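You operate a simulated robot arm through the tools that you are given. There is no shell and no other tool. Be economical: measure what you need, move in short steps, check, and stop when the job is done.

You are at the controls of a simulated two-armed robot. One attempt, no reset.

JOB
Free pins one and two, crank the turntable to 90, lock them again.
Fine: in that order; stay at the cabinet, clear of the sweep.

Only the result counts: the job must be done as asked and must still hold three seconds after the hand-in. Knocking over, shifting, dropping, spilling or breaking anything else fails it.

ROBOT AND FRAMES
Two 7-joint arms with fingered hands on one trunk, on a base that drives. Base frame: it is fixed to the floor where the robot stands at the start and does not move with it; the origin is under the middle of the robot, x ahead of it, y to its left, z up. Lengths are in m, angles in rad, forces in N, time in s.
The left shoulder is at the start at [0.02, 0.208, 1.323], the right one opposite. Places, roughly: bay stop [0.4, -0.3, 0.9]; brake [-1.1, 1.2, 0.3]; front chock [-1.1, 0.7, 0.3]; hall stop [0.4, -0.5, 0.9]; pin one [0.5, 0, 0.9]; pin two [0.5, -0.2, 0.9]; rear chock [-1.1, 2.1, 0.3]; table drive crank [0.3, -0.2, 0.6]. Payload 5 kg a hand.
The TCP of each hand is the grasp point between the finger pads, 0.048 m short of the fingertips. In the tool frame z runs along the fingers and y along their closing line. Largest opening 0.16 m; the body of the gripper starts 0.056 m behind the TCP. The gripper is a hand of 4 fingers: y runs from the thumb to the fingers, the wrist lies at [-0.026, -0.142, -0.252] in the tool frame.
Orientation is that of the tool frame in the base frame, as a unit quaternion [x, y, z, w]. With the fingers straight down and the wrist toward the robot, the tool's x, y and z point along [0, 1, 0], [1, 0, 0] and [0, 0, -1] of the base frame.

CONTROLS
- The arms move only by the tool apply_moves. It takes "left_steps", "right_steps" or both (then of equal length, played together; a hand with none holds still); each is a list of rows, each an object (a shift or turn left out is 0) with "delta_rot": the turn, a rotation vector about the base's x, y, z in units of 8 degrees (1.0 is 8 degrees), a list of three; "offset": the shift along the base's x, y, z in units of 50 mm (1.0 is 50 mm), a list of three. In form: [{"delta_rot": [ax, ay, az], "offset": [dx, dy, dz]}, ...]. A call has 1 to 20 rows; each row shifts and turns the commanded pose from where the row before left it. A call with a number of a shift or a turn outside -1 to 1 is refused whole. Each row takes 0.2 s and may step no farther than 0.05 m and 0.15 rad from the row before; otherwise, the whole call is refused. Where a pose cannot be reached the arm comes as near as it can. A force on the tool above 80 N (or 10 N above the force at the start of the call, whichever is more), or a blocked arm, ends the call early, and 0.2 s more pass. In this call time passes only in rows, and 0.2 s behind the last. The reply holds the time, the measured pose of the TCP, the force on the tool along the base axes, the opening and the grip force, in the units named above and with some noise, with the torque about the TCP (base axes, N m) and any sound that the robot's microphone picked up.
- Cameras (640 x 400 px; columns grow to the right, rows downward): "scene" is now at [0.0876, -0.029, 1.4963]; the picture's right is [-0.33, -0.94, 0.00], its down [-0.67, 0.24, -0.71] and it looks along [0.67, -0.24, -0.71] (base axes); focal length 214 px, centre (320, 200). "left" rides on the left gripper at [-0.087, -0.133, -0.189] in its tool frame; the picture's right is [-0.83, -0.26, 0.49], its down [0.51, -0.71, 0.49] and it looks along [0.22, 0.66, 0.72] (tool axes); focal length 238 px, centre (320, 200). "right" rides on the right gripper at [0.087, -0.133, -0.189] in its tool frame; the picture's right is [-0.83, 0.26, -0.49], its down [-0.51, -0.71, 0.49] and it looks along [-0.22, 0.66, 0.72] (tool axes); focal length 238 px, centre (320, 200). There is no depth. A picture from a camera that has moved, and an enlarged one, comes with that camera's place and axes in the base frame and with its lens.
- get_image(camera): a new picture of that camera. It takes no simulated time.
- lift_body(by): slides the trunk up (or, below 0, down) by that many m; the arms and the scene camera ride with it, the base frame stays. It gives what a move gives, with no picture.
- steer(legs): drives the robot by 1 to 6 legs, each [ahead, left, turn to the left] in m, m and rad, along the robot's own axes; the way and the turn of a leg run together, so that a leg with both is an arc; at most 1.5 m and 3.142 rad a leg. The arms and the cameras ride along, it lands a little off, and it stops where it bumps. It gives what a move gives.
- curl_fingers(index, middle, ring, thumb_bend, thumb_turn, hand): sets how far each is bent, from 0 (flat) to 1 (curled in); at 0.3 the hand is open as for a grip, at 0.7 the pads meet at the TCP. One left out holds its place. A second passes; each finger stops where it meets its share of the squeeze, and holds until it gets a number again. It is the only way to open and close the hand. It gives what a move gives, with no picture; readings hold the bend of each and the force on the fingers (four entries, about 0 where the hand has none), thumb and palm. thumb_turn goes from beside the hand (0) to across from the fingers (1), as for a grip.
- aim_head(pan, tilt): turns the head with the scene camera to pan (to the left, within 1.501 rad either way) and tilt (down, from -0.506 to 1.204), counted from straight ahead of the robot. It gives what a move gives.
- enlarge(camera, box): a new picture of the part [left, top, right, bottom] of that camera's present view, enlarged. It takes no simulated time.
- sign_off(): hands the job in; it is judged then, once.

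Work in short steps. Places have to be worked out from the pictures, the camera data and where the tool is seen: move nearer, look again, correct. Check each grasp and each placing, and mend what went wrong. You have 120 turns and 108 pictures in all, those below and enlarged ones among them. Open the grippers and draw the arms clear of the work before you hand the job in, unless the task says otherwise; then end with one line.

The tools are called after "Emit:" by a JSON object that holds its "method" and its "body". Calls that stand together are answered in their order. apply_moves: Moves the arms, as the interface text tells. Its arguments: {"type":"object","properties":{"left_steps":{"type":"array"},"right_steps":{"type":"array"}},"required":[]} The other tools are called the same way: lift_body (by) slides the trunk up or down; curl_fingers (index, middle, ring, thumb_bend, thumb_turn, hand) moves the fingers one by one; steer (legs) drives the base; aim_head (pan, tilt) turns the head that bears the scene camera; get_image (camera) takes a picture; enlarge (camera, box) takes an enlarged picture of a part of a camera's view; sign_off () hands the job in.

At the start:

```text
clock: 0.0
left_eef_pos: [0.6458, -0.0193, 1.3235]
left_tcp_rot: [0.707, 0.707, 0.0, 0.0]
left_wrist_force: [0.3, -1.0, 0.4]
left_moment: [0.02, -0.01, 0.02]
left_grip_width: 0.1594
left_finger_force: 0.1
left_shape: jaw
left_bend: [0.3, 0.3, 0.3, 0.3, 0.98]
left_finger forces: [0.0, 0.1, 0.0, 0.0, 0.0, 0.0]
right_eef_pos: [0.461, -0.5169, 1.3426]
right_tcp_rot: [0.708, 0.707, 0.0, 0.0]
right_wrist_force: [0.8, 0.8, -0.1]
right_moment: [-0.01, -0.01, 0.0]
right_grip_width: 0.1596
right_finger_force: 0.2
right_shape: jaw
right_bend: [0.3, 0.3, 0.3, 0.3, 0.98]
right_finger forces: [0.1, 0.1, 0.1, 0.0, 0.0, 0.1]
trunk travel left (down, up): [-0.325, 0.365]
robot x, y, heading: [-0.0024, -0.0043, 0.004]
head pan, tilt: [-0.339, 0.785]
```

scene: 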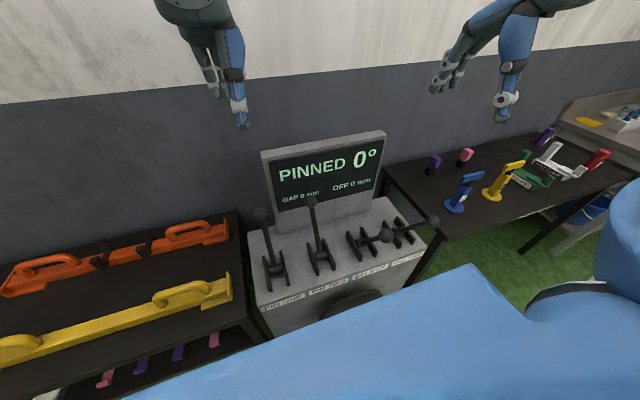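
right: 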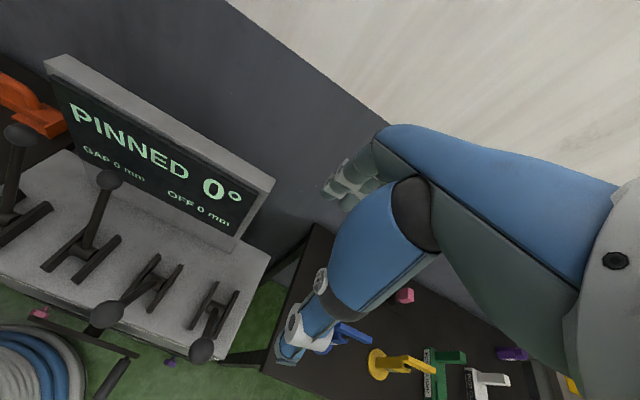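
left: 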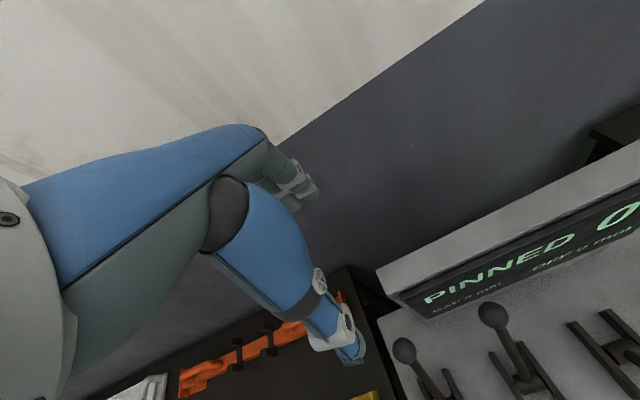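

I'll look closer at the cabinet's levers and labels first, and then around.

Emit:
{"method": "enlarge", "body": {"camera": "scene", "box": [230, 120, 450, 330]}}

Emit:
{"method": "aim_head", "body": {"pan": -0.4, "tilt": 1.15}}

Emit:
{"method": "get_image", "body": {"camera": "scene"}}

```text
1.90 times, centred on (340, 225) of scene
camera zoom: at [0.0876, -0.029, 1.4963], right [-0.33, -0.94, 0.0], down [-0.67, 0.24, -0.71], along [0.67, -0.24, -0.71], focal length 408 px, centre (282, 152)
```

zoom: 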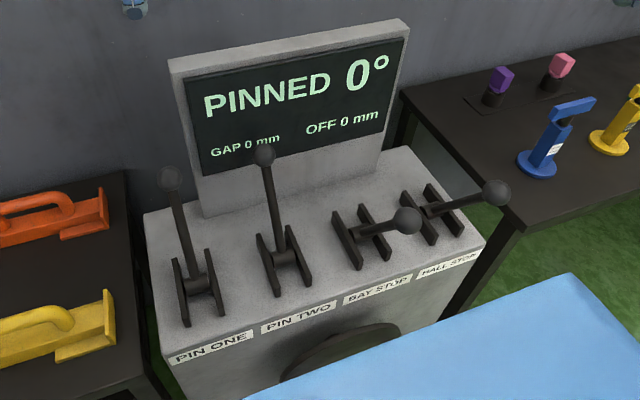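

```text
clock: 0.8
left_eef_pos: [0.6452, -0.0172, 1.3241]
left_tcp_rot: [0.707, 0.707, 0.0, 0.0]
left_wrist_force: [0.6, 0.2, -0.6]
left_moment: [-0.01, 0.0, -0.01]
left_grip_width: 0.1597
left_finger_force: 0.1
left_shape: jaw
left_bend: [0.3, 0.3, 0.3, 0.3, 0.98]
left_finger forces: [0.1, 0.0, 0.0, 0.1, 0.0, 0.0]
right_eef_pos: [0.4598, -0.5166, 1.3418]
right_tcp_rot: [0.707, 0.707, 0.0, 0.0]
right_wrist_force: [1.1, -0.7, -0.7]
right_moment: [0.01, 0.02, 0.0]
right_grip_width: 0.1596
right_finger_force: 0.1
right_shape: jaw
right_bend: [0.3, 0.3, 0.3, 0.3, 0.98]
right_finger forces: [0.1, 0.0, 0.0, 0.1, 0.1, 0.0]
trunk travel left (down, up): [-0.325, 0.365]
robot x, y, heading: [0.0009, 0.0, -0.003]
head pan, tilt: [-0.4, 1.15]
```

```text
103 pictures are left
camera scene: at [0.0659, -0.0251, 1.4704], right [-0.39, -0.92, 0.0], down [-0.84, 0.35, -0.41], along [0.38, -0.16, -0.91], focal length 214 px, centre (320, 200)
```

scene: 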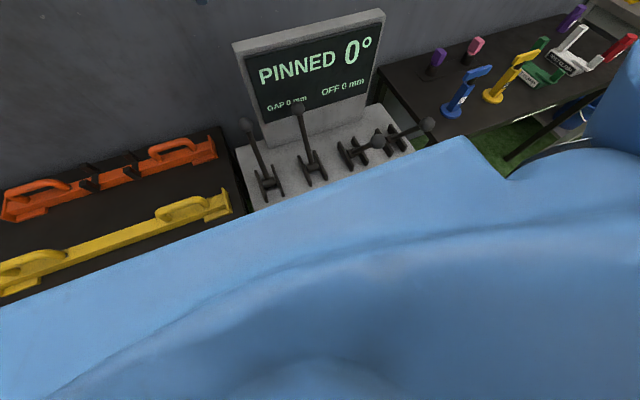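

The pin levers stand up while the two stops lie toward the robot. I look around to the left for the turntable and its sweep.

Emit:
{"method": "aim_head", "body": {"pan": 1.5, "tilt": 0.4}}

Emit:
{"method": "get_image", "body": {"camera": "scene"}}

Emit:
{"method": "aim_head", "body": {"pan": -1.4, "tilt": 0.4}}

Emit:
{"method": "get_image", "body": {"camera": "scene"}}

```text
clock: 2.7
left_eef_pos: [0.6434, -0.0184, 1.3234]
left_tcp_rot: [0.707, 0.708, 0.0, 0.0]
left_wrist_force: [-0.2, -0.8, 0.3]
left_moment: [-0.03, 0.0, -0.02]
left_grip_width: 0.1596
left_finger_force: 0.1
left_shape: jaw
left_bend: [0.3, 0.3, 0.3, 0.3, 0.98]
left_finger forces: [0.0, 0.0, 0.0, 0.0, 0.0, 0.0]
right_eef_pos: [0.4606, -0.5157, 1.3409]
right_tcp_rot: [0.707, 0.707, 0.0, 0.001]
right_wrist_force: [0.4, 0.2, -0.6]
right_moment: [0.01, -0.01, 0.03]
right_grip_width: 0.1599
right_finger_force: 0.1
right_shape: jaw
right_bend: [0.3, 0.3, 0.3, 0.3, 0.98]
right_finger forces: [0.0, 0.0, 0.0, 0.1, 0.0, 0.0]
trunk travel left (down, up): [-0.325, 0.365]
robot x, y, heading: [0.0003, -0.0004, 0.0]
head pan, tilt: [1.499, 0.4]
```

```text
102 pictures are left
camera scene: at [0.0176, 0.0905, 1.5303], right [1.0, -0.07, 0.0], down [-0.03, -0.39, -0.92], along [0.07, 0.92, -0.39], focal length 214 px, centre (320, 200)
```

scene: 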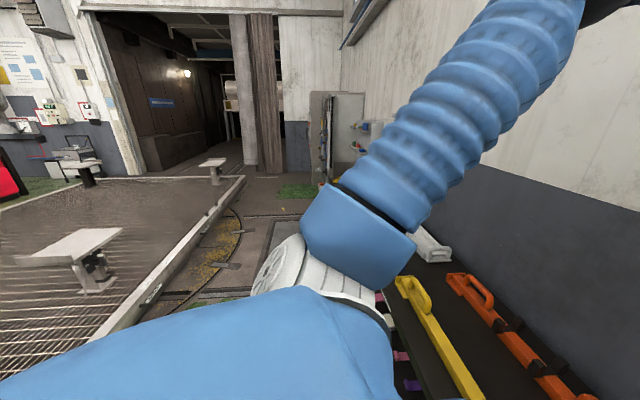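

```text
clock: 5.2
left_eef_pos: [0.645, -0.0174, 1.3235]
left_tcp_rot: [0.707, 0.707, 0.0, 0.001]
left_wrist_force: [0.3, -0.5, -0.5]
left_moment: [-0.03, -0.02, 0.0]
left_grip_width: 0.1598
left_finger_force: 0.0
left_shape: jaw
left_bend: [0.3, 0.3, 0.3, 0.3, 0.98]
left_finger forces: [0.0, 0.0, 0.0, 0.0, 0.0, 0.1]
right_eef_pos: [0.461, -0.5158, 1.3425]
right_tcp_rot: [0.707, 0.707, 0.0, 0.0]
right_wrist_force: [-0.2, 0.5, -0.2]
right_moment: [-0.02, 0.01, -0.05]
right_grip_width: 0.1594
right_finger_force: 0.0
right_shape: jaw
right_bend: [0.3, 0.3, 0.3, 0.3, 0.98]
right_finger forces: [0.0, 0.0, 0.0, 0.0, 0.0, 0.0]
trunk travel left (down, up): [-0.325, 0.365]
robot x, y, heading: [-0.0012, -0.0013, 0.003]
head pan, tilt: [-1.4, 0.4]
```

```text
101 pictures are left
camera scene: at [0.0268, -0.0932, 1.5303], right [-0.99, -0.17, 0.0], down [-0.07, 0.38, -0.92], along [0.16, -0.91, -0.39], focal length 214 px, centre (320, 200)
```

scene: 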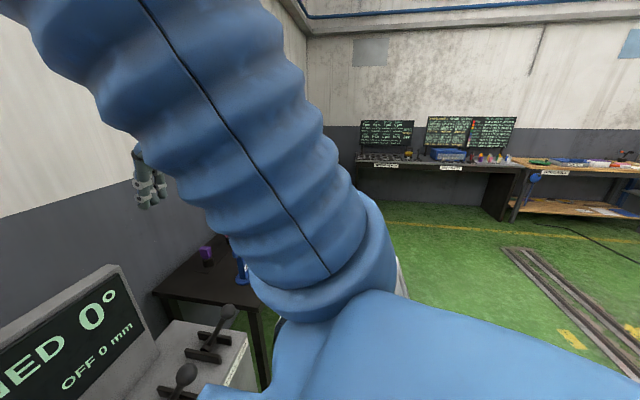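

I'll zoom in on the turntable to see whether anything holds or fouls it.

Emit:
{"method": "aim_head", "body": {"pan": 1.5, "tilt": 0.5}}

Emit:
{"method": "enlarge", "body": {"camera": "scene", "box": [0, 100, 320, 300]}}

Emit:
{"method": "aim_head", "body": {"pan": -0.3, "tilt": 0.85}}

```text
clock: 7.8
left_eef_pos: [0.645, -0.0178, 1.3235]
left_tcp_rot: [0.707, 0.707, 0.0, 0.0]
left_wrist_force: [-0.6, -0.2, 0.0]
left_moment: [-0.01, -0.01, 0.01]
left_grip_width: 0.1596
left_finger_force: 0.1
left_shape: jaw
left_bend: [0.3, 0.3, 0.3, 0.3, 0.98]
left_finger forces: [0.1, 0.0, 0.0, 0.1, 0.0, 0.0]
right_eef_pos: [0.4606, -0.5157, 1.3413]
right_tcp_rot: [0.707, 0.707, 0.0, -0.001]
right_wrist_force: [0.4, 0.1, -0.7]
right_moment: [-0.01, 0.02, 0.03]
right_grip_width: 0.1597
right_finger_force: 0.0
right_shape: jaw
right_bend: [0.3, 0.3, 0.3, 0.3, 0.98]
right_finger forces: [0.0, 0.0, 0.0, 0.1, 0.1, 0.1]
trunk travel left (down, up): [-0.325, 0.365]
robot x, y, heading: [-0.0012, 0.0011, 0.0]
head pan, tilt: [1.499, 0.499]
```

```text
2.00 times, centred on (160, 200) of scene
camera zoom: at [0.0175, 0.0888, 1.5212], right [1.0, -0.07, 0.0], down [-0.03, -0.48, -0.88], along [0.06, 0.88, -0.48], focal length 429 px, centre (640, 200)
```

zoom: 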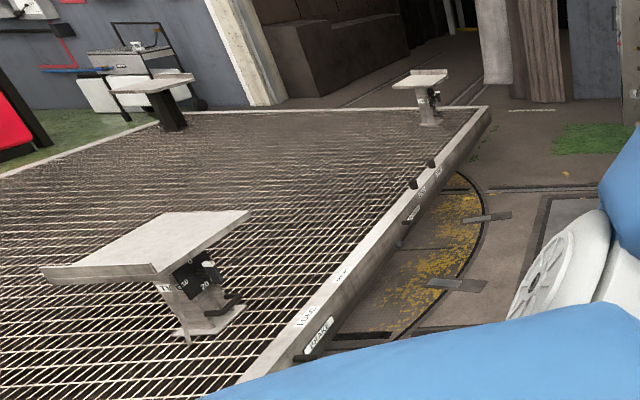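

```text
clock: 9.6
left_eef_pos: [0.6449, -0.0172, 1.325]
left_tcp_rot: [0.707, 0.707, 0.0, 0.0]
left_wrist_force: [-0.3, -0.3, 0.0]
left_moment: [-0.01, -0.01, 0.02]
left_grip_width: 0.1599
left_finger_force: 0.0
left_shape: jaw
left_bend: [0.3, 0.3, 0.3, 0.3, 0.98]
left_finger forces: [0.0, 0.0, 0.0, 0.0, 0.1, 0.1]
right_eef_pos: [0.4604, -0.5156, 1.3407]
right_tcp_rot: [0.707, 0.707, 0.0, 0.0]
right_wrist_force: [0.4, 0.4, 0.4]
right_moment: [0.02, -0.01, -0.02]
right_grip_width: 0.1596
right_finger_force: 0.1
right_shape: jaw
right_bend: [0.3, 0.3, 0.3, 0.3, 0.98]
right_finger forces: [0.1, 0.0, 0.0, 0.0, 0.1, 0.0]
trunk travel left (down, up): [-0.325, 0.365]
robot x, y, heading: [0.0006, 0.0001, 0.001]
head pan, tilt: [-0.3, 0.85]
```

Pin knobs triangulate to about (0.564, 0, 1.0) and (0.562, -0.163, 1.0), leaning away from the robot toward the panel. I turn the right hand so its fingers will straddle a lever sideways, and move the left hand aside.

Emit:
{"method": "apply_moves", "body": {"right_steps": [{"delta_rot": [0, 0, 0.94], "offset": [-0.1, 0.45, -0.2]}, {"delta_rot": [0, 0, 0.94], "offset": [-0.1, 0.45, -0.2]}, {"delta_rot": [0, 0, 0.94], "offset": [-0.1, 0.45, -0.2]}, {"delta_rot": [0, 0, 0.94], "offset": [-0.1, 0.45, -0.2]}, {"delta_rot": [0, 0, 0.94], "offset": [-0.1, 0.45, -0.2]}, {"delta_rot": [0, 0, 0.94], "offset": [-0.1, 0.45, -0.2]}, {"delta_rot": [0, 0, 0.94], "offset": [-0.1, 0.45, -0.2]}, {"delta_rot": [0, 0, 0.94], "offset": [-0.1, 0.45, -0.2]}, {"delta_rot": [0, 0, 0.94], "offset": [-0.1, 0.45, -0.2]}, {"delta_rot": [0, 0, 0.94], "offset": [-0.1, 0.45, -0.2]}, {"delta_rot": [0, 0, 0.94], "offset": [-0.1, 0.45, -0.2]}, {"delta_rot": [0, 0, 0.91], "offset": [-0.1, 0.45, -0.2]}], "left_steps": [{"offset": [-0.2, 0.7, 0]}, {"offset": [-0.2, 0.7, 0]}, {"offset": [-0.2, 0.7, 0]}, {"offset": [-0.2, 0.7, 0]}, {"offset": [-0.2, 0.7, 0]}, {"offset": [-0.2, 0.7, 0]}, {"offset": [-0.2, 0.7, 0]}, {"offset": [-0.2, 0.7, 0]}, {"offset": [-0.2, 0.7, 0]}, {"offset": [-0.2, 0.7, 0]}, {"offset": [-0.2, 0.7, 0]}, {"offset": [-0.2, 0.7, 0]}]}}

Emit:
{"method": "get_image", "body": {"camera": "scene"}}

Emit:
{"method": "get_image", "body": {"camera": "right"}}

```text
clock: 12.2
left_eef_pos: [0.524, 0.4041, 1.3221]
left_tcp_rot: [0.707, 0.708, -0.002, 0.0]
left_wrist_force: [0.8, 0.3, 0.2]
left_moment: [-0.12, -0.01, -0.03]
left_grip_width: 0.1596
left_finger_force: 0.2
left_shape: jaw
left_bend: [0.3, 0.3, 0.3, 0.3, 0.97]
left_finger forces: [0.1, 0.1, 0.1, 0.1, 0.1, 0.1]
right_eef_pos: [0.3997, -0.2429, 1.2225]
right_tcp_rot: [0.0, 1.0, -0.001, 0.001]
right_wrist_force: [-0.7, 1.6, -0.2]
right_moment: [-0.15, -0.01, 0.06]
right_grip_width: 0.1593
right_finger_force: 0.0
right_shape: jaw
right_bend: [0.3, 0.3, 0.3, 0.3, 0.98]
right_finger forces: [0.1, 0.0, 0.0, 0.0, 0.0, 0.0]
trunk travel left (down, up): [-0.325, 0.365]
robot x, y, heading: [-0.001, -0.0005, 0.001]
head pan, tilt: [-0.3, 0.85]
```

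```text
99 pictures are left
camera scene: at [0.0851, -0.0224, 1.4912], right [-0.3, -0.96, 0.0], down [-0.72, 0.22, -0.66], along [0.63, -0.2, -0.75], focal length 214 px, centre (320, 200)
```

scene: 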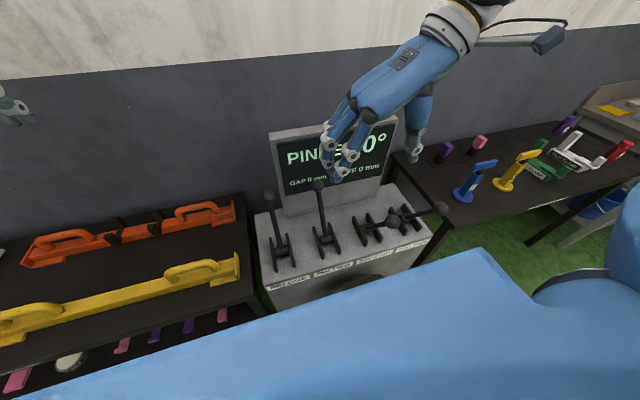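

```text
98 pictures are left
camera right: at [0.3135, -0.3763, 1.4126], right [0.83, 0.26, 0.49], down [0.51, -0.71, -0.49], along [0.22, 0.65, -0.72], focal length 238 px, centre (320, 200)
```

right: 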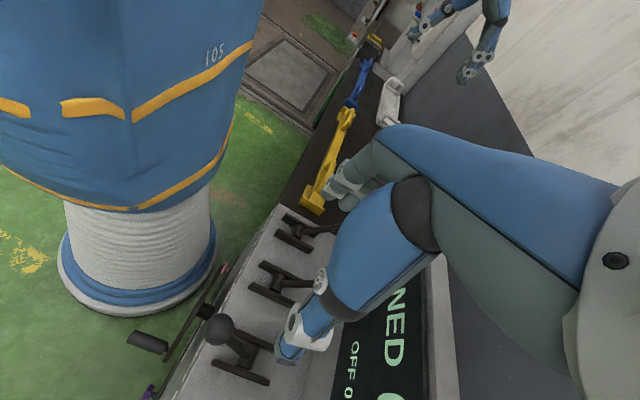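

The hand is oriented as wanted. I preshape the fingers and tilt them forward 30°, hovering behind the pin-one knob on the approach line.

Emit:
{"method": "curl_fingers", "body": {"hand": "right", "index": 0.42, "middle": 0.42, "ring": 0.42, "thumb_bend": 0.42}}

Emit:
{"method": "apply_moves", "body": {"right_steps": [{"delta_rot": [0, -0.625, 0], "offset": [0.243, 0.797, -0.383]}, {"delta_rot": [0, -0.625, 0], "offset": [0.243, 0.797, -0.383]}, {"delta_rot": [0, -0.625, 0], "offset": [0.243, 0.797, -0.383]}, {"delta_rot": [0, -0.625, 0], "offset": [0.243, 0.797, -0.383]}, {"delta_rot": [0, -0.625, 0], "offset": [0.243, 0.797, -0.383]}, {"delta_rot": [0, -0.625, 0], "offset": [0.243, 0.797, -0.383]}]}}

Emit:
{"method": "get_image", "body": {"camera": "scene"}}

Emit:
{"method": "get_image", "body": {"camera": "right"}}

Emit:
{"method": "get_image", "body": {"camera": "left"}}

```text
clock: 13.2
left_eef_pos: [0.5253, 0.4042, 1.3231]
left_tcp_rot: [0.707, 0.707, 0.0, 0.0]
left_wrist_force: [0.2, 0.1, -0.5]
left_moment: [-0.02, 0.02, -0.02]
left_grip_width: 0.1597
left_finger_force: 0.1
left_shape: jaw
left_bend: [0.3, 0.3, 0.3, 0.3, 0.97]
left_finger forces: [0.0, 0.0, 0.1, 0.0, 0.0, 0.1]
right_eef_pos: [0.3994, -0.2451, 1.2226]
right_tcp_rot: [0.0, 1.0, 0.0, 0.001]
right_wrist_force: [0.4, 1.4, 0.8]
right_moment: [-0.04, -0.01, -0.05]
right_grip_width: 0.1236
right_finger_force: 0.0
right_shape: fingers
right_bend: [0.42, 0.42, 0.42, 0.42, 0.98]
right_finger forces: [0.0, 0.0, 0.0, 0.1, 0.0, 0.1]
trunk travel left (down, up): [-0.325, 0.365]
robot x, y, heading: [-0.002, -0.0002, 0.005]
head pan, tilt: [-0.3, 0.85]
```

```text
clock: 14.6
left_eef_pos: [0.5261, 0.4042, 1.3232]
left_tcp_rot: [0.707, 0.707, 0.0, 0.001]
left_wrist_force: [-0.4, 1.0, -0.8]
left_moment: [-0.14, 0.01, -0.04]
left_grip_width: 0.1597
left_finger_force: 0.1
left_shape: jaw
left_bend: [0.3, 0.3, 0.3, 0.3, 0.97]
left_finger forces: [0.0, 0.0, 0.0, 0.0, 0.0, 0.0]
right_eef_pos: [0.4757, -0.0054, 1.108]
right_tcp_rot: [0.0, 0.966, -0.001, 0.258]
right_wrist_force: [-0.7, 0.9, 0.2]
right_moment: [-0.09, 0.02, -0.02]
right_grip_width: 0.1235
right_finger_force: 0.1
right_shape: fingers
right_bend: [0.42, 0.42, 0.42, 0.42, 0.98]
right_finger forces: [0.0, 0.0, 0.0, 0.0, 0.0, 0.0]
trunk travel left (down, up): [-0.325, 0.365]
robot x, y, heading: [-0.0028, -0.0051, 0.004]
head pan, tilt: [-0.3, 0.85]
```

```text
97 pictures are left
camera scene: at [0.0859, -0.0232, 1.4912], right [-0.3, -0.96, 0.0], down [-0.72, 0.22, -0.66], along [0.63, -0.2, -0.75], focal length 214 px, centre (320, 200)
```

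scene: 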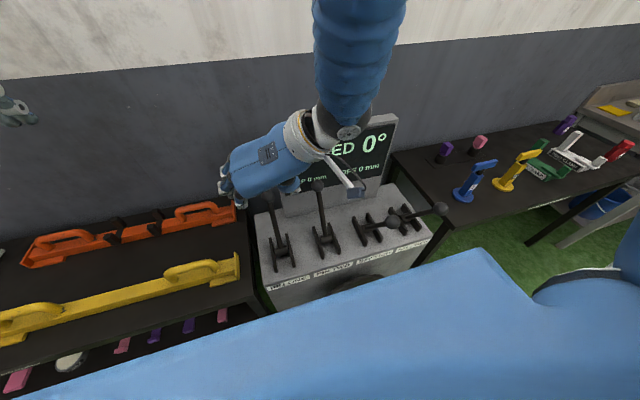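

```text
96 pictures are left
camera right: at [0.3057, -0.1379, 1.2288], right [0.48, 0.26, 0.84], down [0.68, -0.71, -0.17], along [0.55, 0.65, -0.52], focal length 238 px, centre (320, 200)
```

right: 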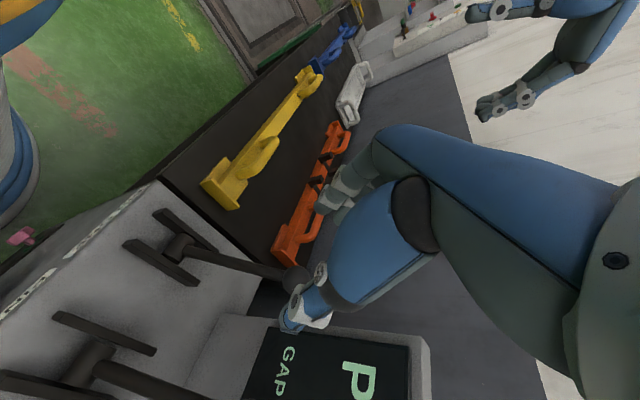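

```text
95 pictures are left
camera left: at [0.3945, 0.3173, 1.5115], right [-0.26, -0.84, -0.49], down [-0.71, 0.51, -0.49], along [0.66, 0.22, -0.72], focal length 238 px, centre (320, 200)
```

left: 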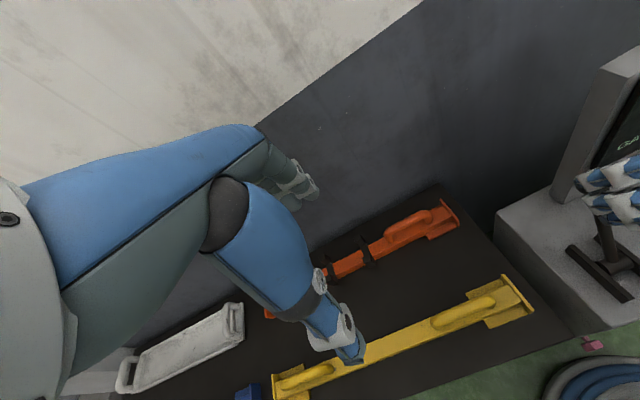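

The knob's predicted pixel in the right camera matches where it's seen, so geometry is sound. I advance along the approach and turn the left hand's camera to watch from the side.

Emit:
{"method": "apply_moves", "body": {"right_steps": [{"offset": [0.277, 0, -0.5]}, {"offset": [0.277, 0, -0.5]}, {"offset": [0.277, 0, -0.5]}, {"offset": [0.277, 0, -0.5]}, {"offset": [0.2, 0, -0.4]}], "left_steps": [{"delta_rot": [0, 0, -1], "offset": [-0.2, 0, -0.4]}, {"delta_rot": [0, 0, -1], "offset": [-0.2, 0, -0.4]}, {"delta_rot": [0, 0, -1], "offset": [-0.2, 0, -0.4]}, {"delta_rot": [0, 0, -1], "offset": [-0.2, 0, -0.4]}, {"delta_rot": [0, 0, -1], "offset": [-0.2, 0, -0.4]}]}}

Emit:
{"method": "get_image", "body": {"camera": "right"}}

Emit:
{"method": "get_image", "body": {"camera": "left"}}

```text
clock: 15.8
left_eef_pos: [0.4769, 0.3947, 1.2424]
left_tcp_rot: [0.883, 0.47, 0.0, 0.0]
left_wrist_force: [1.3, -0.1, 2.2]
left_moment: [0.02, 0.15, 0.01]
left_grip_width: 0.1599
left_finger_force: 0.0
left_shape: jaw
left_bend: [0.3, 0.3, 0.3, 0.3, 0.97]
left_finger forces: [0.1, 0.0, 0.0, 0.0, 0.0, 0.0]
left hand out of reach, approached as far as the arm can: row 5
right_eef_pos: [0.5412, -0.0071, 0.9861]
right_tcp_rot: [0.0, 0.966, 0.0, 0.259]
right_wrist_force: [1.1, -0.6, 0.1]
right_moment: [0.03, 0.14, 0.02]
right_grip_width: 0.1235
right_finger_force: 0.1
right_shape: fingers
right_bend: [0.42, 0.42, 0.42, 0.42, 0.98]
right_finger forces: [0.0, 0.0, 0.0, 0.0, 0.1, 0.0]
trunk travel left (down, up): [-0.325, 0.365]
robot x, y, heading: [0.0011, -0.0024, 0.001]
head pan, tilt: [-0.3, 0.85]
```

```text
94 pictures are left
camera right: at [0.3722, -0.1404, 1.1072], right [0.48, 0.26, 0.84], down [0.68, -0.71, -0.17], along [0.55, 0.66, -0.52], focal length 238 px, centre (320, 200)
```

right: 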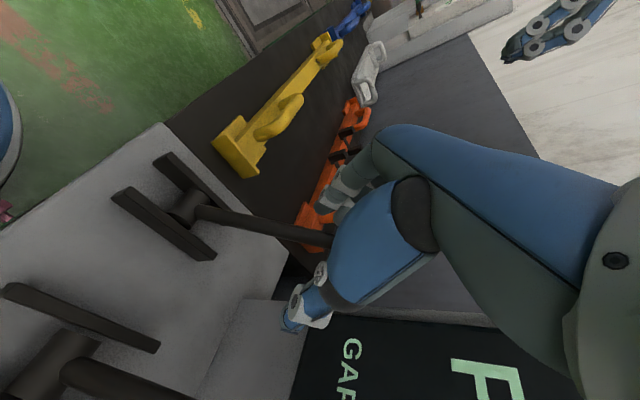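

```text
93 pictures are left
camera left: at [0.3207, 0.3959, 1.431], right [-0.68, -0.55, -0.49], down [-0.31, 0.82, -0.49], along [0.67, -0.19, -0.72], focal length 238 px, centre (320, 200)
```

left: 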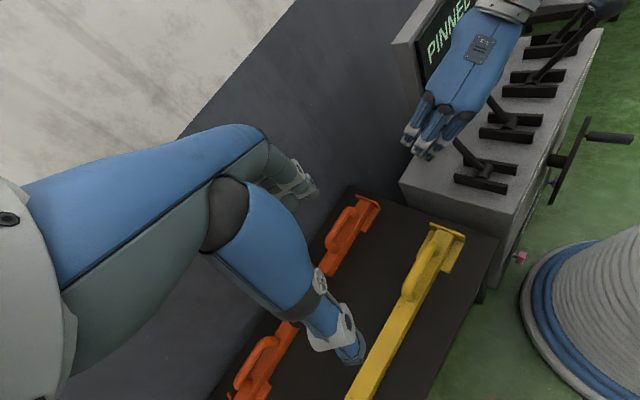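

The shaft is between thumb and fingers without contact. I close the hand on it.

Emit:
{"method": "curl_fingers", "body": {"hand": "right", "index": 0.8, "middle": 0.8, "ring": 0.8, "thumb_bend": 0.75}}

Emit:
{"method": "enlarge", "body": {"camera": "left", "box": [380, 0, 640, 200]}}

```text
clock: 16.8
left_eef_pos: [0.4769, 0.3948, 1.243]
left_tcp_rot: [0.882, 0.471, 0.0, 0.001]
left_wrist_force: [0.2, 0.0, 0.4]
left_moment: [-0.04, 0.0, 0.0]
left_grip_width: 0.1596
left_finger_force: 0.1
left_shape: jaw
left_bend: [0.3, 0.3, 0.3, 0.3, 0.97]
left_finger forces: [0.0, 0.0, 0.0, 0.1, 0.0, 0.1]
right_eef_pos: [0.541, -0.0061, 0.9867]
right_tcp_rot: [0.0, 0.966, 0.0, 0.26]
right_wrist_force: [1.1, 4.1, -3.7]
right_moment: [-0.1, 0.05, 0.04]
right_grip_width: 0.0057
right_finger_force: 2.2
right_shape: fingers
right_bend: [0.71, 0.8, 0.8, 0.73, 0.97]
right_finger forces: [0.0, 5.0, 0.1, 0.1, 0.1, 0.0]
trunk travel left (down, up): [-0.325, 0.365]
robot x, y, heading: [-0.0027, 0.0015, -0.005]
head pan, tilt: [-0.3, 0.85]
```

```text
2.00 times, centred on (510, 100) of left
camera zoom: at [0.32, 0.3972, 1.4306], right [-0.68, -0.55, -0.48], down [-0.31, 0.81, -0.49], along [0.67, -0.18, -0.72], focal length 477 px, centre (-60, 400)
```

zoom: 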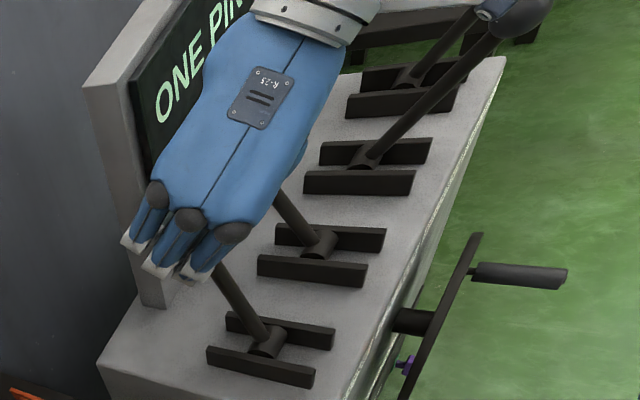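

Only one finger bears, and the others closed past. I look close-up to see how the knob lies in the hand.

Emit:
{"method": "enlarge", "body": {"camera": "right", "box": [180, 140, 440, 340]}}

Emit:
{"method": "enlarge", "body": {"camera": "left", "box": [390, 50, 500, 180]}}

Emit:
{"method": "enlarge", "body": {"camera": "scene", "box": [210, 110, 390, 290]}}

```text
2.00 times, centred on (310, 240) of right
camera zoom: at [0.3712, -0.1391, 1.1079], right [0.48, 0.26, 0.84], down [0.68, -0.71, -0.17], along [0.55, 0.66, -0.52], focal length 477 px, centre (340, 120)
```

zoom: 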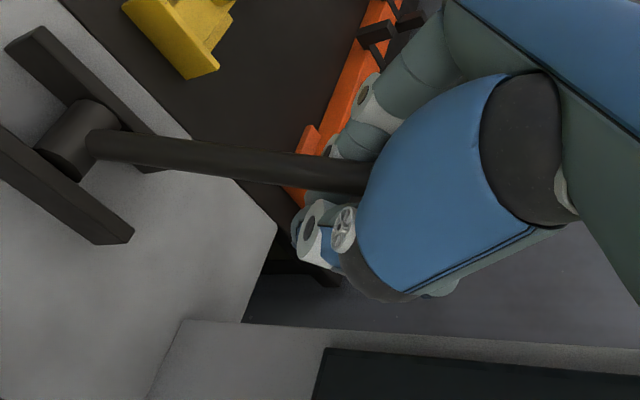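

```text
3.08 times, centred on (445, 115) of left
camera zoom: at [0.32, 0.3972, 1.4306], right [-0.68, -0.55, -0.48], down [-0.31, 0.81, -0.49], along [0.67, -0.18, -0.72], focal length 733 px, centre (-65, 462)
```

zoom: 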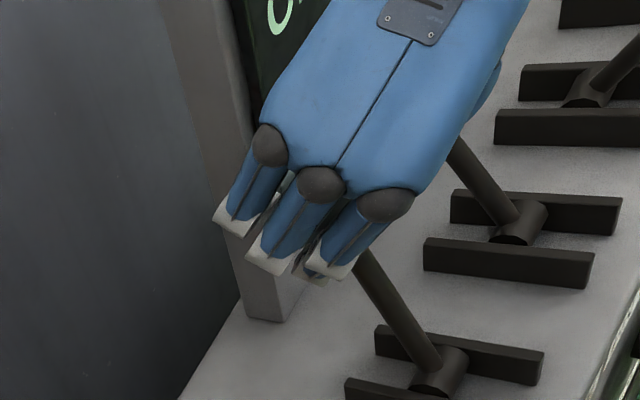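

```text
2.22 times, centred on (300, 200) of scene
camera zoom: at [0.086, -0.0238, 1.4912], right [-0.3, -0.96, 0.0], down [-0.72, 0.22, -0.66], along [0.63, -0.2, -0.75], focal length 477 px, centre (364, 200)
```

zoom: 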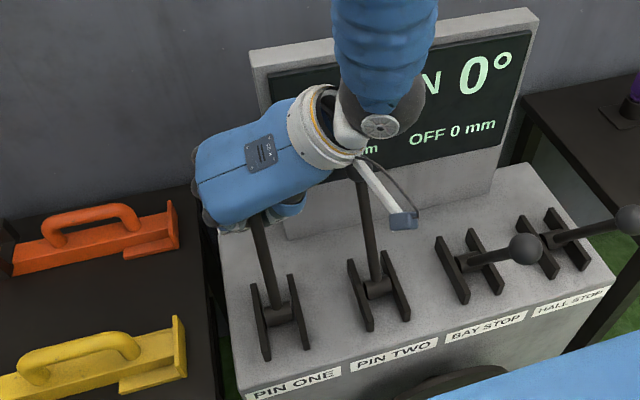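

The middle and ring fingers are hooked behind the shaft, with the knob caged by the palm. I start pulling along the arc about the pivot at roughly (0.45, z 0.85).

Emit:
{"method": "apply_moves", "body": {"right_steps": [{"offset": [-0.41, 0, 0.23]}, {"offset": [-0.43, 0, 0.165]}, {"offset": [-0.44, 0, 0.1]}]}}

Emit:
{"method": "enlarge", "body": {"camera": "left", "box": [380, 0, 640, 200]}}

Emit:
{"method": "enlarge", "body": {"camera": "scene", "box": [210, 110, 390, 290]}}

```text
clock: 17.6
left_eef_pos: [0.4774, 0.3956, 1.2422]
left_tcp_rot: [0.882, 0.471, -0.001, 0.0]
left_wrist_force: [-0.5, 0.7, 0.5]
left_moment: [-0.02, -0.03, 0.03]
left_grip_width: 0.1599
left_finger_force: 0.0
left_shape: jaw
left_bend: [0.3, 0.3, 0.3, 0.3, 0.97]
left_finger forces: [0.0, 0.0, 0.0, 0.1, 0.1, 0.0]
right_eef_pos: [0.4746, -0.0075, 1.0114]
right_tcp_rot: [0.0, 0.966, -0.001, 0.258]
right_wrist_force: [2.2, 4.8, -9.6]
right_moment: [-0.16, -0.24, 0.01]
right_grip_width: 0.0062
right_finger_force: 3.2
right_shape: fingers
right_bend: [0.71, 0.8, 0.8, 0.73, 0.97]
right_finger forces: [4.4, 1.8, 0.0, 0.0, 0.5, 0.0]
trunk travel left (down, up): [-0.325, 0.365]
robot x, y, heading: [-0.0012, -0.0027, -0.003]
head pan, tilt: [-0.3, 0.85]
```

```text
2.00 times, centred on (510, 100) of left
camera zoom: at [0.3192, 0.3972, 1.4308], right [-0.68, -0.55, -0.49], down [-0.31, 0.81, -0.49], along [0.67, -0.18, -0.72], focal length 477 px, centre (-60, 400)
```

zoom: 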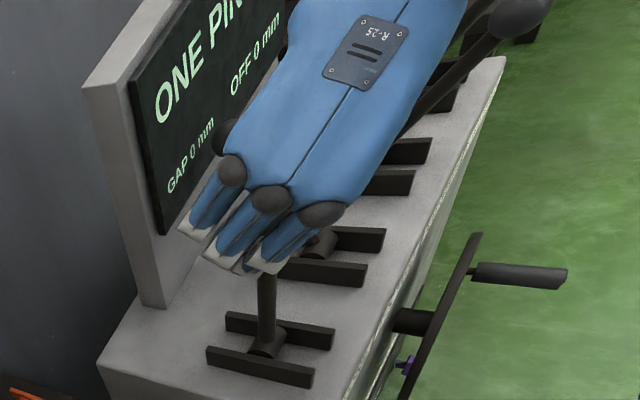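

```text
2.22 times, centred on (300, 200) of scene
camera zoom: at [0.0853, -0.024, 1.4911], right [-0.3, -0.96, 0.0], down [-0.72, 0.22, -0.66], along [0.63, -0.2, -0.75], focal length 477 px, centre (364, 200)
```

zoom: 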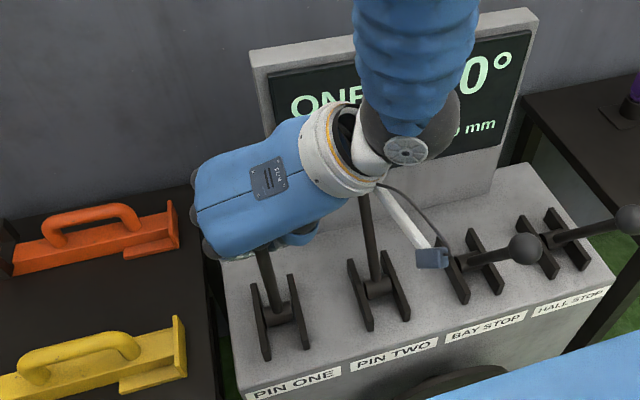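

The lever follows and now stands upright. I continue the arc toward the robot.

Emit:
{"method": "apply_moves", "body": {"right_steps": [{"offset": [-0.456, 0, 0.04]}, {"offset": [-0.458, 0, -0.024]}, {"offset": [-0.448, 0, -0.088]}, {"offset": [-0.434, 0, -0.148]}, {"offset": [-0.408, 0, -0.208]}]}}

Emit:
{"method": "enlarge", "body": {"camera": "left", "box": [380, 0, 640, 200]}}

Emit:
{"method": "enlarge", "body": {"camera": "scene", "box": [210, 110, 450, 290]}}

```text
clock: 18.8
left_eef_pos: [0.4777, 0.3929, 1.2441]
left_tcp_rot: [0.882, 0.471, 0.0, -0.001]
left_wrist_force: [-0.5, -0.2, 0.7]
left_moment: [0.1, -0.04, 0.0]
left_grip_width: 0.1597
left_finger_force: 0.1
left_shape: jaw
left_bend: [0.3, 0.3, 0.3, 0.3, 0.97]
left_finger forces: [0.0, 0.0, 0.0, 0.1, 0.0, 0.1]
right_eef_pos: [0.4008, 0.0095, 0.9813]
right_tcp_rot: [0.002, 0.965, 0.001, 0.261]
right_wrist_force: [16.1, -10.0, 20.4]
right_moment: [-0.21, 0.2, 0.6]
right_grip_width: 0.0063
right_finger_force: 16.7
right_shape: fingers
right_bend: [0.72, 0.8, 0.8, 0.73, 1.0]
right_finger forces: [0.0, 0.0, 0.0, 0.0, 31.9, 0.0]
right hand out of reach, approached as far as the arm can: row 3, 4, 5
trunk travel left (down, up): [-0.325, 0.365]
robot x, y, heading: [0.0025, -0.0011, -0.003]
head pan, tilt: [-0.3, 0.85]
```

```text
2.00 times, centred on (510, 100) of left
camera zoom: at [0.3204, 0.3946, 1.4317], right [-0.68, -0.55, -0.49], down [-0.31, 0.82, -0.49], along [0.67, -0.18, -0.72], focal length 477 px, centre (-60, 400)
```

zoom: 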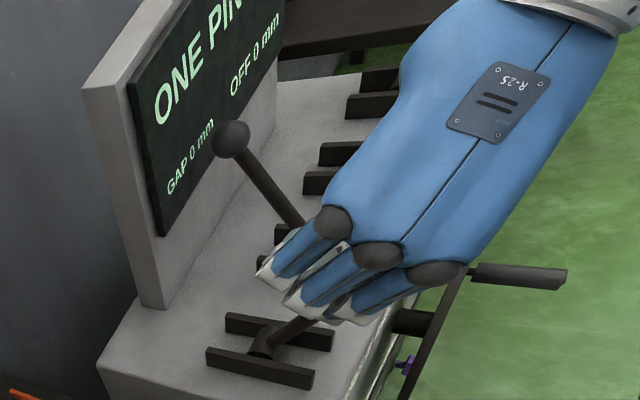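

```text
2.22 times, centred on (330, 200) of scene
camera zoom: at [0.0861, -0.0265, 1.4915], right [-0.3, -0.96, 0.0], down [-0.72, 0.22, -0.66], along [0.63, -0.19, -0.75], focal length 477 px, centre (298, 200)
```

zoom: 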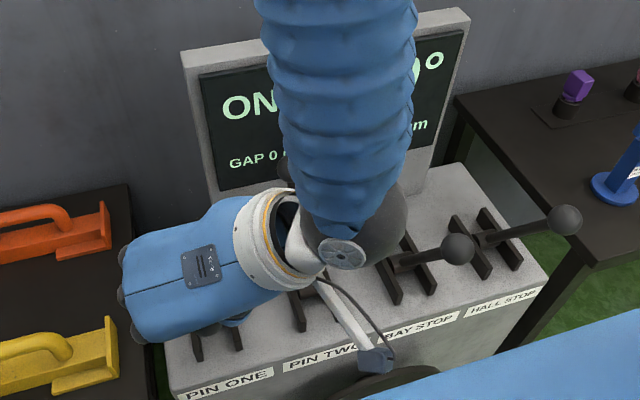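

The lever has come well over, with the arm at its folding limit and the thumb loaded. I open the hand and check where the lever stays.

Emit:
{"method": "curl_fingers", "body": {"hand": "right", "index": 0.3, "middle": 0.3, "ring": 0.3, "thumb_bend": 0.3}}

Emit:
{"method": "enlarge", "body": {"camera": "left", "box": [380, 0, 640, 200]}}

Emit:
{"method": "get_image", "body": {"camera": "right"}}

```text
clock: 19.8
left_eef_pos: [0.4757, 0.3945, 1.2424]
left_tcp_rot: [0.882, 0.472, 0.0, 0.001]
left_wrist_force: [1.3, -0.4, -0.6]
left_moment: [0.03, -0.01, 0.02]
left_grip_width: 0.1599
left_finger_force: 0.0
left_shape: jaw
left_bend: [0.3, 0.3, 0.3, 0.3, 0.97]
left_finger forces: [0.0, 0.0, 0.0, 0.1, 0.0, 0.0]
right_eef_pos: [0.3962, 0.01, 0.9783]
right_tcp_rot: [-0.001, 0.966, -0.001, 0.258]
right_wrist_force: [0.1, 0.5, 0.0]
right_moment: [0.02, -0.01, 0.02]
right_grip_width: 0.1698
right_finger_force: 0.1
right_shape: fingers
right_bend: [0.3, 0.3, 0.3, 0.3, 0.97]
right_finger forces: [0.0, 0.0, 0.0, 0.0, 0.0, 0.1]
trunk travel left (down, up): [-0.325, 0.365]
robot x, y, heading: [0.0012, 0.0028, 0.005]
head pan, tilt: [-0.3, 0.85]
```

```text
2.00 times, centred on (510, 100) of left
camera zoom: at [0.3195, 0.3963, 1.431], right [-0.68, -0.55, -0.49], down [-0.31, 0.81, -0.49], along [0.67, -0.18, -0.72], focal length 477 px, centre (-60, 400)
```

zoom: 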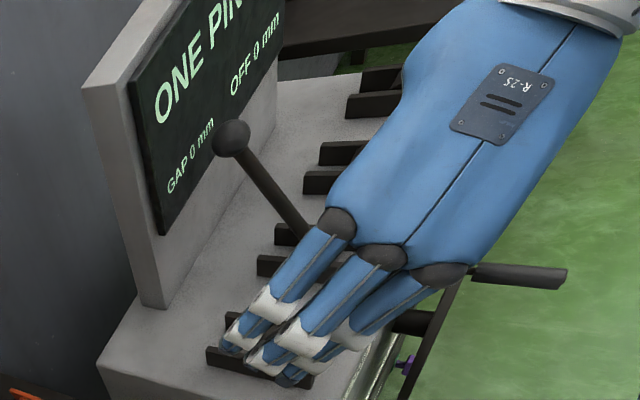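

```text
83 pictures are left
camera right: at [0.2274, -0.1222, 1.0997], right [0.48, 0.26, 0.84], down [0.68, -0.71, -0.17], along [0.55, 0.66, -0.52], focal length 238 px, centre (320, 200)
```

right: 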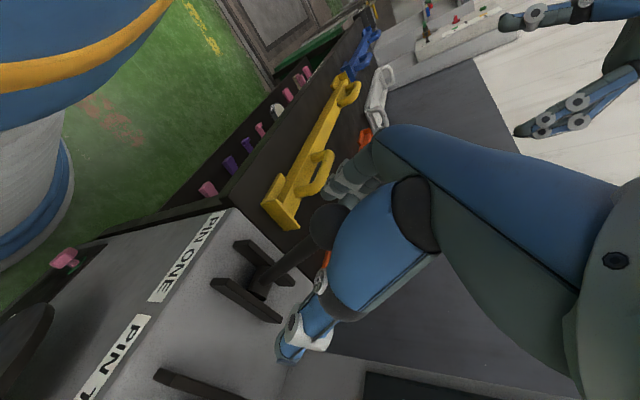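

Pin one's knob now rests at about (0.352, 0, 1.0), mirroring the thrown stops, and the display reads "ONE PIN…". I lift off, and go to the hover behind pin two.

Emit:
{"method": "apply_moves", "body": {"right_steps": [{"offset": [0, 0, 0.8]}, {"offset": [0, 0, 0.8]}, {"offset": [0, 0, 0.8]}, {"offset": [0.3, -0.8, 0.1]}, {"offset": [0.4, -0.9, 0]}, {"offset": [0.4, -0.9, 0]}, {"offset": [0.4, -0.9, 0]}]}}

Emit:
{"method": "curl_fingers", "body": {"hand": "right", "index": 0.42, "middle": 0.42, "ring": 0.42, "thumb_bend": 0.42}}

Emit:
{"method": "get_image", "body": {"camera": "right"}}

```text
clock: 21.4
left_eef_pos: [0.4777, 0.3907, 1.2421]
left_tcp_rot: [0.882, 0.471, 0.002, -0.002]
left_wrist_force: [0.0, -1.8, 0.7]
left_moment: [0.22, -0.01, -0.02]
left_grip_width: 0.1599
left_finger_force: 0.1
left_shape: jaw
left_bend: [0.3, 0.3, 0.3, 0.3, 0.97]
left_finger forces: [0.1, 0.1, 0.0, 0.0, 0.0, 0.0]
right_eef_pos: [0.493, -0.1576, 1.1012]
right_tcp_rot: [-0.001, 0.966, 0.001, 0.259]
right_wrist_force: [0.6, -0.6, -0.8]
right_moment: [0.19, 0.01, 0.08]
right_grip_width: 0.17
right_finger_force: 0.1
right_shape: fingers
right_bend: [0.3, 0.3, 0.3, 0.3, 0.97]
right_finger forces: [0.0, 0.0, 0.0, 0.0, 0.0, 0.1]
right hand out of reach, approached as far as the arm can: row 1, 2, 4
trunk travel left (down, up): [-0.325, 0.365]
robot x, y, heading: [-0.0025, 0.0025, 0.0]
head pan, tilt: [-0.3, 0.85]
```

```text
clock: 22.4
left_eef_pos: [0.4759, 0.3948, 1.241]
left_tcp_rot: [0.882, 0.471, -0.001, 0.0]
left_wrist_force: [0.6, -0.5, 0.2]
left_moment: [0.05, 0.0, -0.04]
left_grip_width: 0.16
left_finger_force: 0.0
left_shape: jaw
left_bend: [0.3, 0.3, 0.3, 0.3, 0.97]
left_finger forces: [0.1, 0.0, 0.0, 0.0, 0.1, 0.0]
right_eef_pos: [0.492, -0.1545, 1.1006]
right_tcp_rot: [0.0, 0.966, 0.0, 0.26]
right_wrist_force: [-0.4, 0.4, 0.2]
right_moment: [0.0, -0.01, -0.01]
right_grip_width: 0.1237
right_finger_force: 0.0
right_shape: fingers
right_bend: [0.42, 0.42, 0.42, 0.42, 0.97]
right_finger forces: [0.1, 0.0, 0.0, 0.0, 0.0, 0.0]
trunk travel left (down, up): [-0.325, 0.365]
robot x, y, heading: [0.0002, -0.0007, -0.004]
head pan, tilt: [-0.3, 0.85]
```

```text
82 pictures are left
camera right: at [0.3238, -0.2872, 1.2225], right [0.48, 0.26, 0.84], down [0.68, -0.71, -0.17], along [0.55, 0.66, -0.52], focal length 238 px, centre (320, 200)
```

right: 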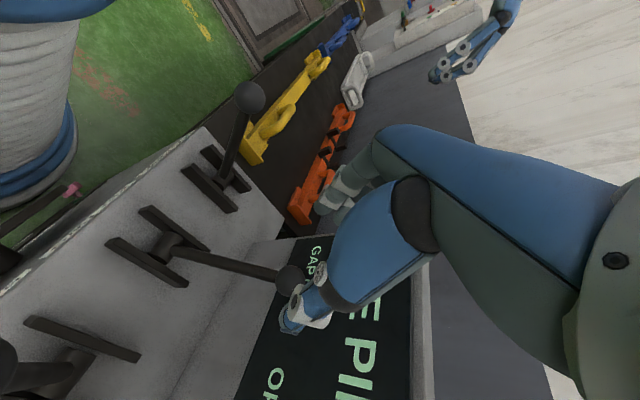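

Pin two's knob sits between thumb and fingers ahead at about (0.562, -0.157, 0.995). I descend onto it and close.

Emit:
{"method": "apply_moves", "body": {"right_steps": [{"offset": [0.27, -0.03, -0.77]}, {"offset": [0.27, -0.03, -0.77]}, {"offset": [0.27, -0.03, -0.77]}]}}

Emit:
{"method": "curl_fingers", "body": {"hand": "right", "index": 0.8, "middle": 0.8, "ring": 0.8, "thumb_bend": 0.75}}

Emit:
{"method": "get_image", "body": {"camera": "right"}}

```text
clock: 23.2
left_eef_pos: [0.4765, 0.3934, 1.2426]
left_tcp_rot: [0.882, 0.471, 0.0, 0.001]
left_wrist_force: [0.8, 0.8, -0.3]
left_moment: [0.02, 0.07, 0.01]
left_grip_width: 0.1598
left_finger_force: 0.1
left_shape: jaw
left_bend: [0.3, 0.3, 0.3, 0.3, 0.97]
left_finger forces: [0.0, 0.0, 0.0, 0.0, 0.0, 0.0]
right_eef_pos: [0.5304, -0.1575, 0.9829]
right_tcp_rot: [-0.001, 0.966, 0.0, 0.257]
right_wrist_force: [-9.4, 0.3, -2.2]
right_moment: [-0.21, 0.4, 0.78]
right_grip_width: 0.1237
right_finger_force: 4.9
right_shape: fingers
right_bend: [0.42, 0.42, 0.42, 0.42, 0.97]
right_finger forces: [0.1, 0.0, 10.1, 0.0, 0.0, 0.0]
trunk travel left (down, up): [-0.325, 0.365]
robot x, y, heading: [-0.0009, -0.0005, 0.004]
head pan, tilt: [-0.3, 0.85]
```

```text
clock: 24.2
left_eef_pos: [0.4763, 0.3948, 1.2425]
left_tcp_rot: [0.882, 0.471, -0.001, 0.0]
left_wrist_force: [0.2, 0.6, 0.2]
left_moment: [-0.02, 0.01, 0.01]
left_grip_width: 0.1597
left_finger_force: 0.1
left_shape: jaw
left_bend: [0.3, 0.3, 0.3, 0.3, 0.97]
left_finger forces: [0.0, 0.0, 0.0, 0.0, 0.1, 0.0]
right_eef_pos: [0.5331, -0.1568, 0.9842]
right_tcp_rot: [0.001, 0.966, 0.001, 0.258]
right_wrist_force: [-4.6, 0.3, -10.3]
right_moment: [-0.57, 0.57, 0.44]
right_grip_width: 0.0194
right_finger_force: 21.9
right_shape: fingers
right_bend: [0.71, 0.73, 0.74, 0.69, 0.97]
right_finger forces: [8.0, 10.0, 7.1, 0.1, 18.7, 0.0]
trunk travel left (down, up): [-0.325, 0.365]
robot x, y, heading: [0.0045, 0.0035, 0.0]
head pan, tilt: [-0.3, 0.85]
```

```text
81 pictures are left
camera right: at [0.3631, -0.2901, 1.1063], right [0.48, 0.26, 0.84], down [0.68, -0.71, -0.17], along [0.55, 0.66, -0.52], focal length 238 px, centre (320, 200)
```

right: 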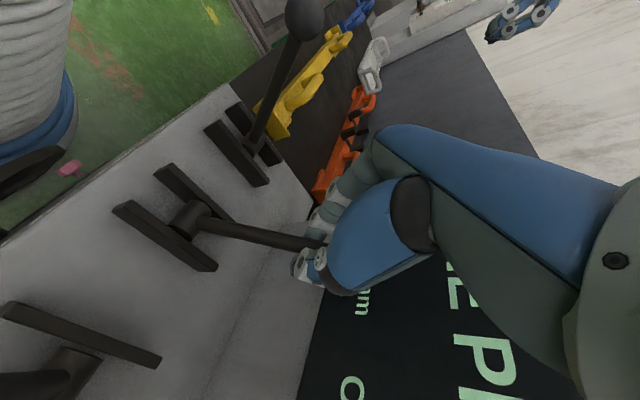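

Firm grip on pin two's shaft now. I pull it through the first half of its arc.

Emit:
{"method": "apply_moves", "body": {"right_steps": [{"offset": [-0.388, 0, 0.2]}, {"offset": [-0.412, 0, 0.146]}, {"offset": [-0.43, 0, 0.088]}, {"offset": [-0.438, 0, 0.026]}]}}

Emit:
{"method": "enlarge", "body": {"camera": "left", "box": [380, 0, 640, 200]}}

```text
clock: 25.2
left_eef_pos: [0.4777, 0.3947, 1.243]
left_tcp_rot: [0.882, 0.472, -0.002, 0.001]
left_wrist_force: [-0.3, -0.1, -0.3]
left_moment: [-0.06, -0.05, -0.01]
left_grip_width: 0.1598
left_finger_force: 0.1
left_shape: jaw
left_bend: [0.3, 0.3, 0.3, 0.3, 0.97]
left_finger forces: [0.0, 0.0, 0.0, 0.0, 0.0, 0.0]
right_eef_pos: [0.4511, -0.1613, 1.0103]
right_tcp_rot: [-0.001, 0.966, -0.001, 0.259]
right_wrist_force: [2.4, -5.5, -11.5]
right_moment: [-0.17, -0.16, -0.02]
right_grip_width: 0.0179
right_finger_force: 10.2
right_shape: fingers
right_bend: [0.71, 0.74, 0.75, 0.69, 0.97]
right_finger forces: [7.7, 0.1, 0.1, 0.0, 12.4, 0.0]
trunk travel left (down, up): [-0.325, 0.365]
robot x, y, heading: [0.001, 0.0019, 0.0]
head pan, tilt: [-0.3, 0.85]
```

```text
2.00 times, centred on (510, 100) of left
camera zoom: at [0.32, 0.3958, 1.431], right [-0.68, -0.55, -0.49], down [-0.31, 0.81, -0.49], along [0.67, -0.18, -0.72], focal length 477 px, centre (-60, 400)
```

zoom: 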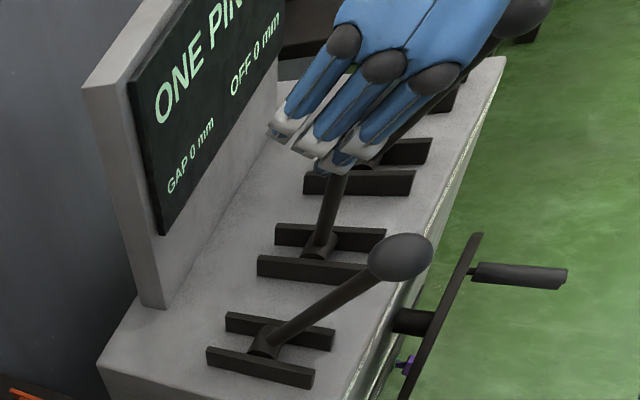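

Pin two stands upright. I continue over toward the robot, straightening the hand to vertical to stay in reach.

Emit:
{"method": "apply_moves", "body": {"right_steps": [{"delta_rot": [0, 0.7, 0], "offset": [-0.436, 0, -0.034]}, {"delta_rot": [0, 0.7, 0], "offset": [-0.428, 0, -0.096]}, {"delta_rot": [0, 0.7, 0], "offset": [-0.41, 0, -0.152]}, {"delta_rot": [0, 0.7, 0], "offset": [-0.386, 0, -0.21]}, {"delta_rot": [0, 0.7, 0], "offset": [-0.3, 0, -0.2]}]}}

Emit:
{"method": "enlarge", "body": {"camera": "left", "box": [380, 0, 640, 200]}}

```text
clock: 26.1
left_eef_pos: [0.477, 0.3945, 1.2425]
left_tcp_rot: [0.882, 0.472, 0.0, 0.0]
left_wrist_force: [-1.5, 0.0, 0.3]
left_moment: [0.07, -0.12, 0.04]
left_grip_width: 0.1597
left_finger_force: 0.0
left_shape: jaw
left_bend: [0.3, 0.3, 0.3, 0.3, 0.97]
left_finger forces: [0.0, 0.0, 0.0, 0.1, 0.0, 0.0]
right_eef_pos: [0.3945, -0.1562, 0.9998]
right_tcp_rot: [0.002, 0.994, 0.007, 0.109]
right_wrist_force: [24.6, -5.2, 12.7]
right_moment: [-0.25, -0.98, 0.11]
right_grip_width: 0.0093
right_finger_force: 18.4
right_shape: fingers
right_bend: [0.71, 0.74, 0.75, 0.72, 1.0]
right_finger forces: [10.5, 0.0, 0.1, 0.0, 26.5, 0.0]
trunk travel left (down, up): [-0.325, 0.365]
robot x, y, heading: [0.0031, 0.0023, -0.001]
head pan, tilt: [-0.3, 0.85]
stopped in row 4 (right hand): the force on the tool passed its limit (the readings are from after the stop); the commanded pose is now the measured one
```

```text
2.00 times, centred on (510, 100) of left
camera zoom: at [0.3199, 0.3951, 1.4313], right [-0.68, -0.55, -0.49], down [-0.31, 0.82, -0.49], along [0.67, -0.18, -0.72], focal length 477 px, centre (-60, 400)
```

zoom: 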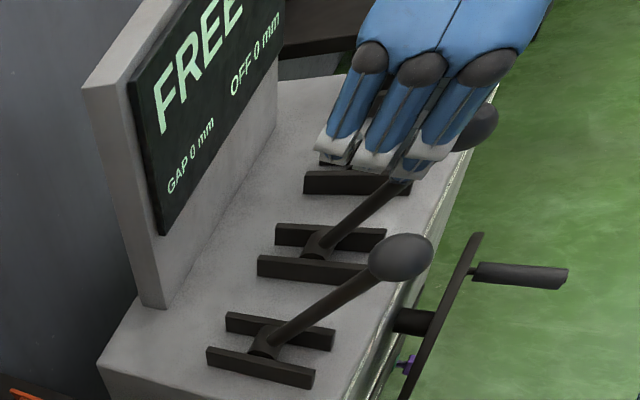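

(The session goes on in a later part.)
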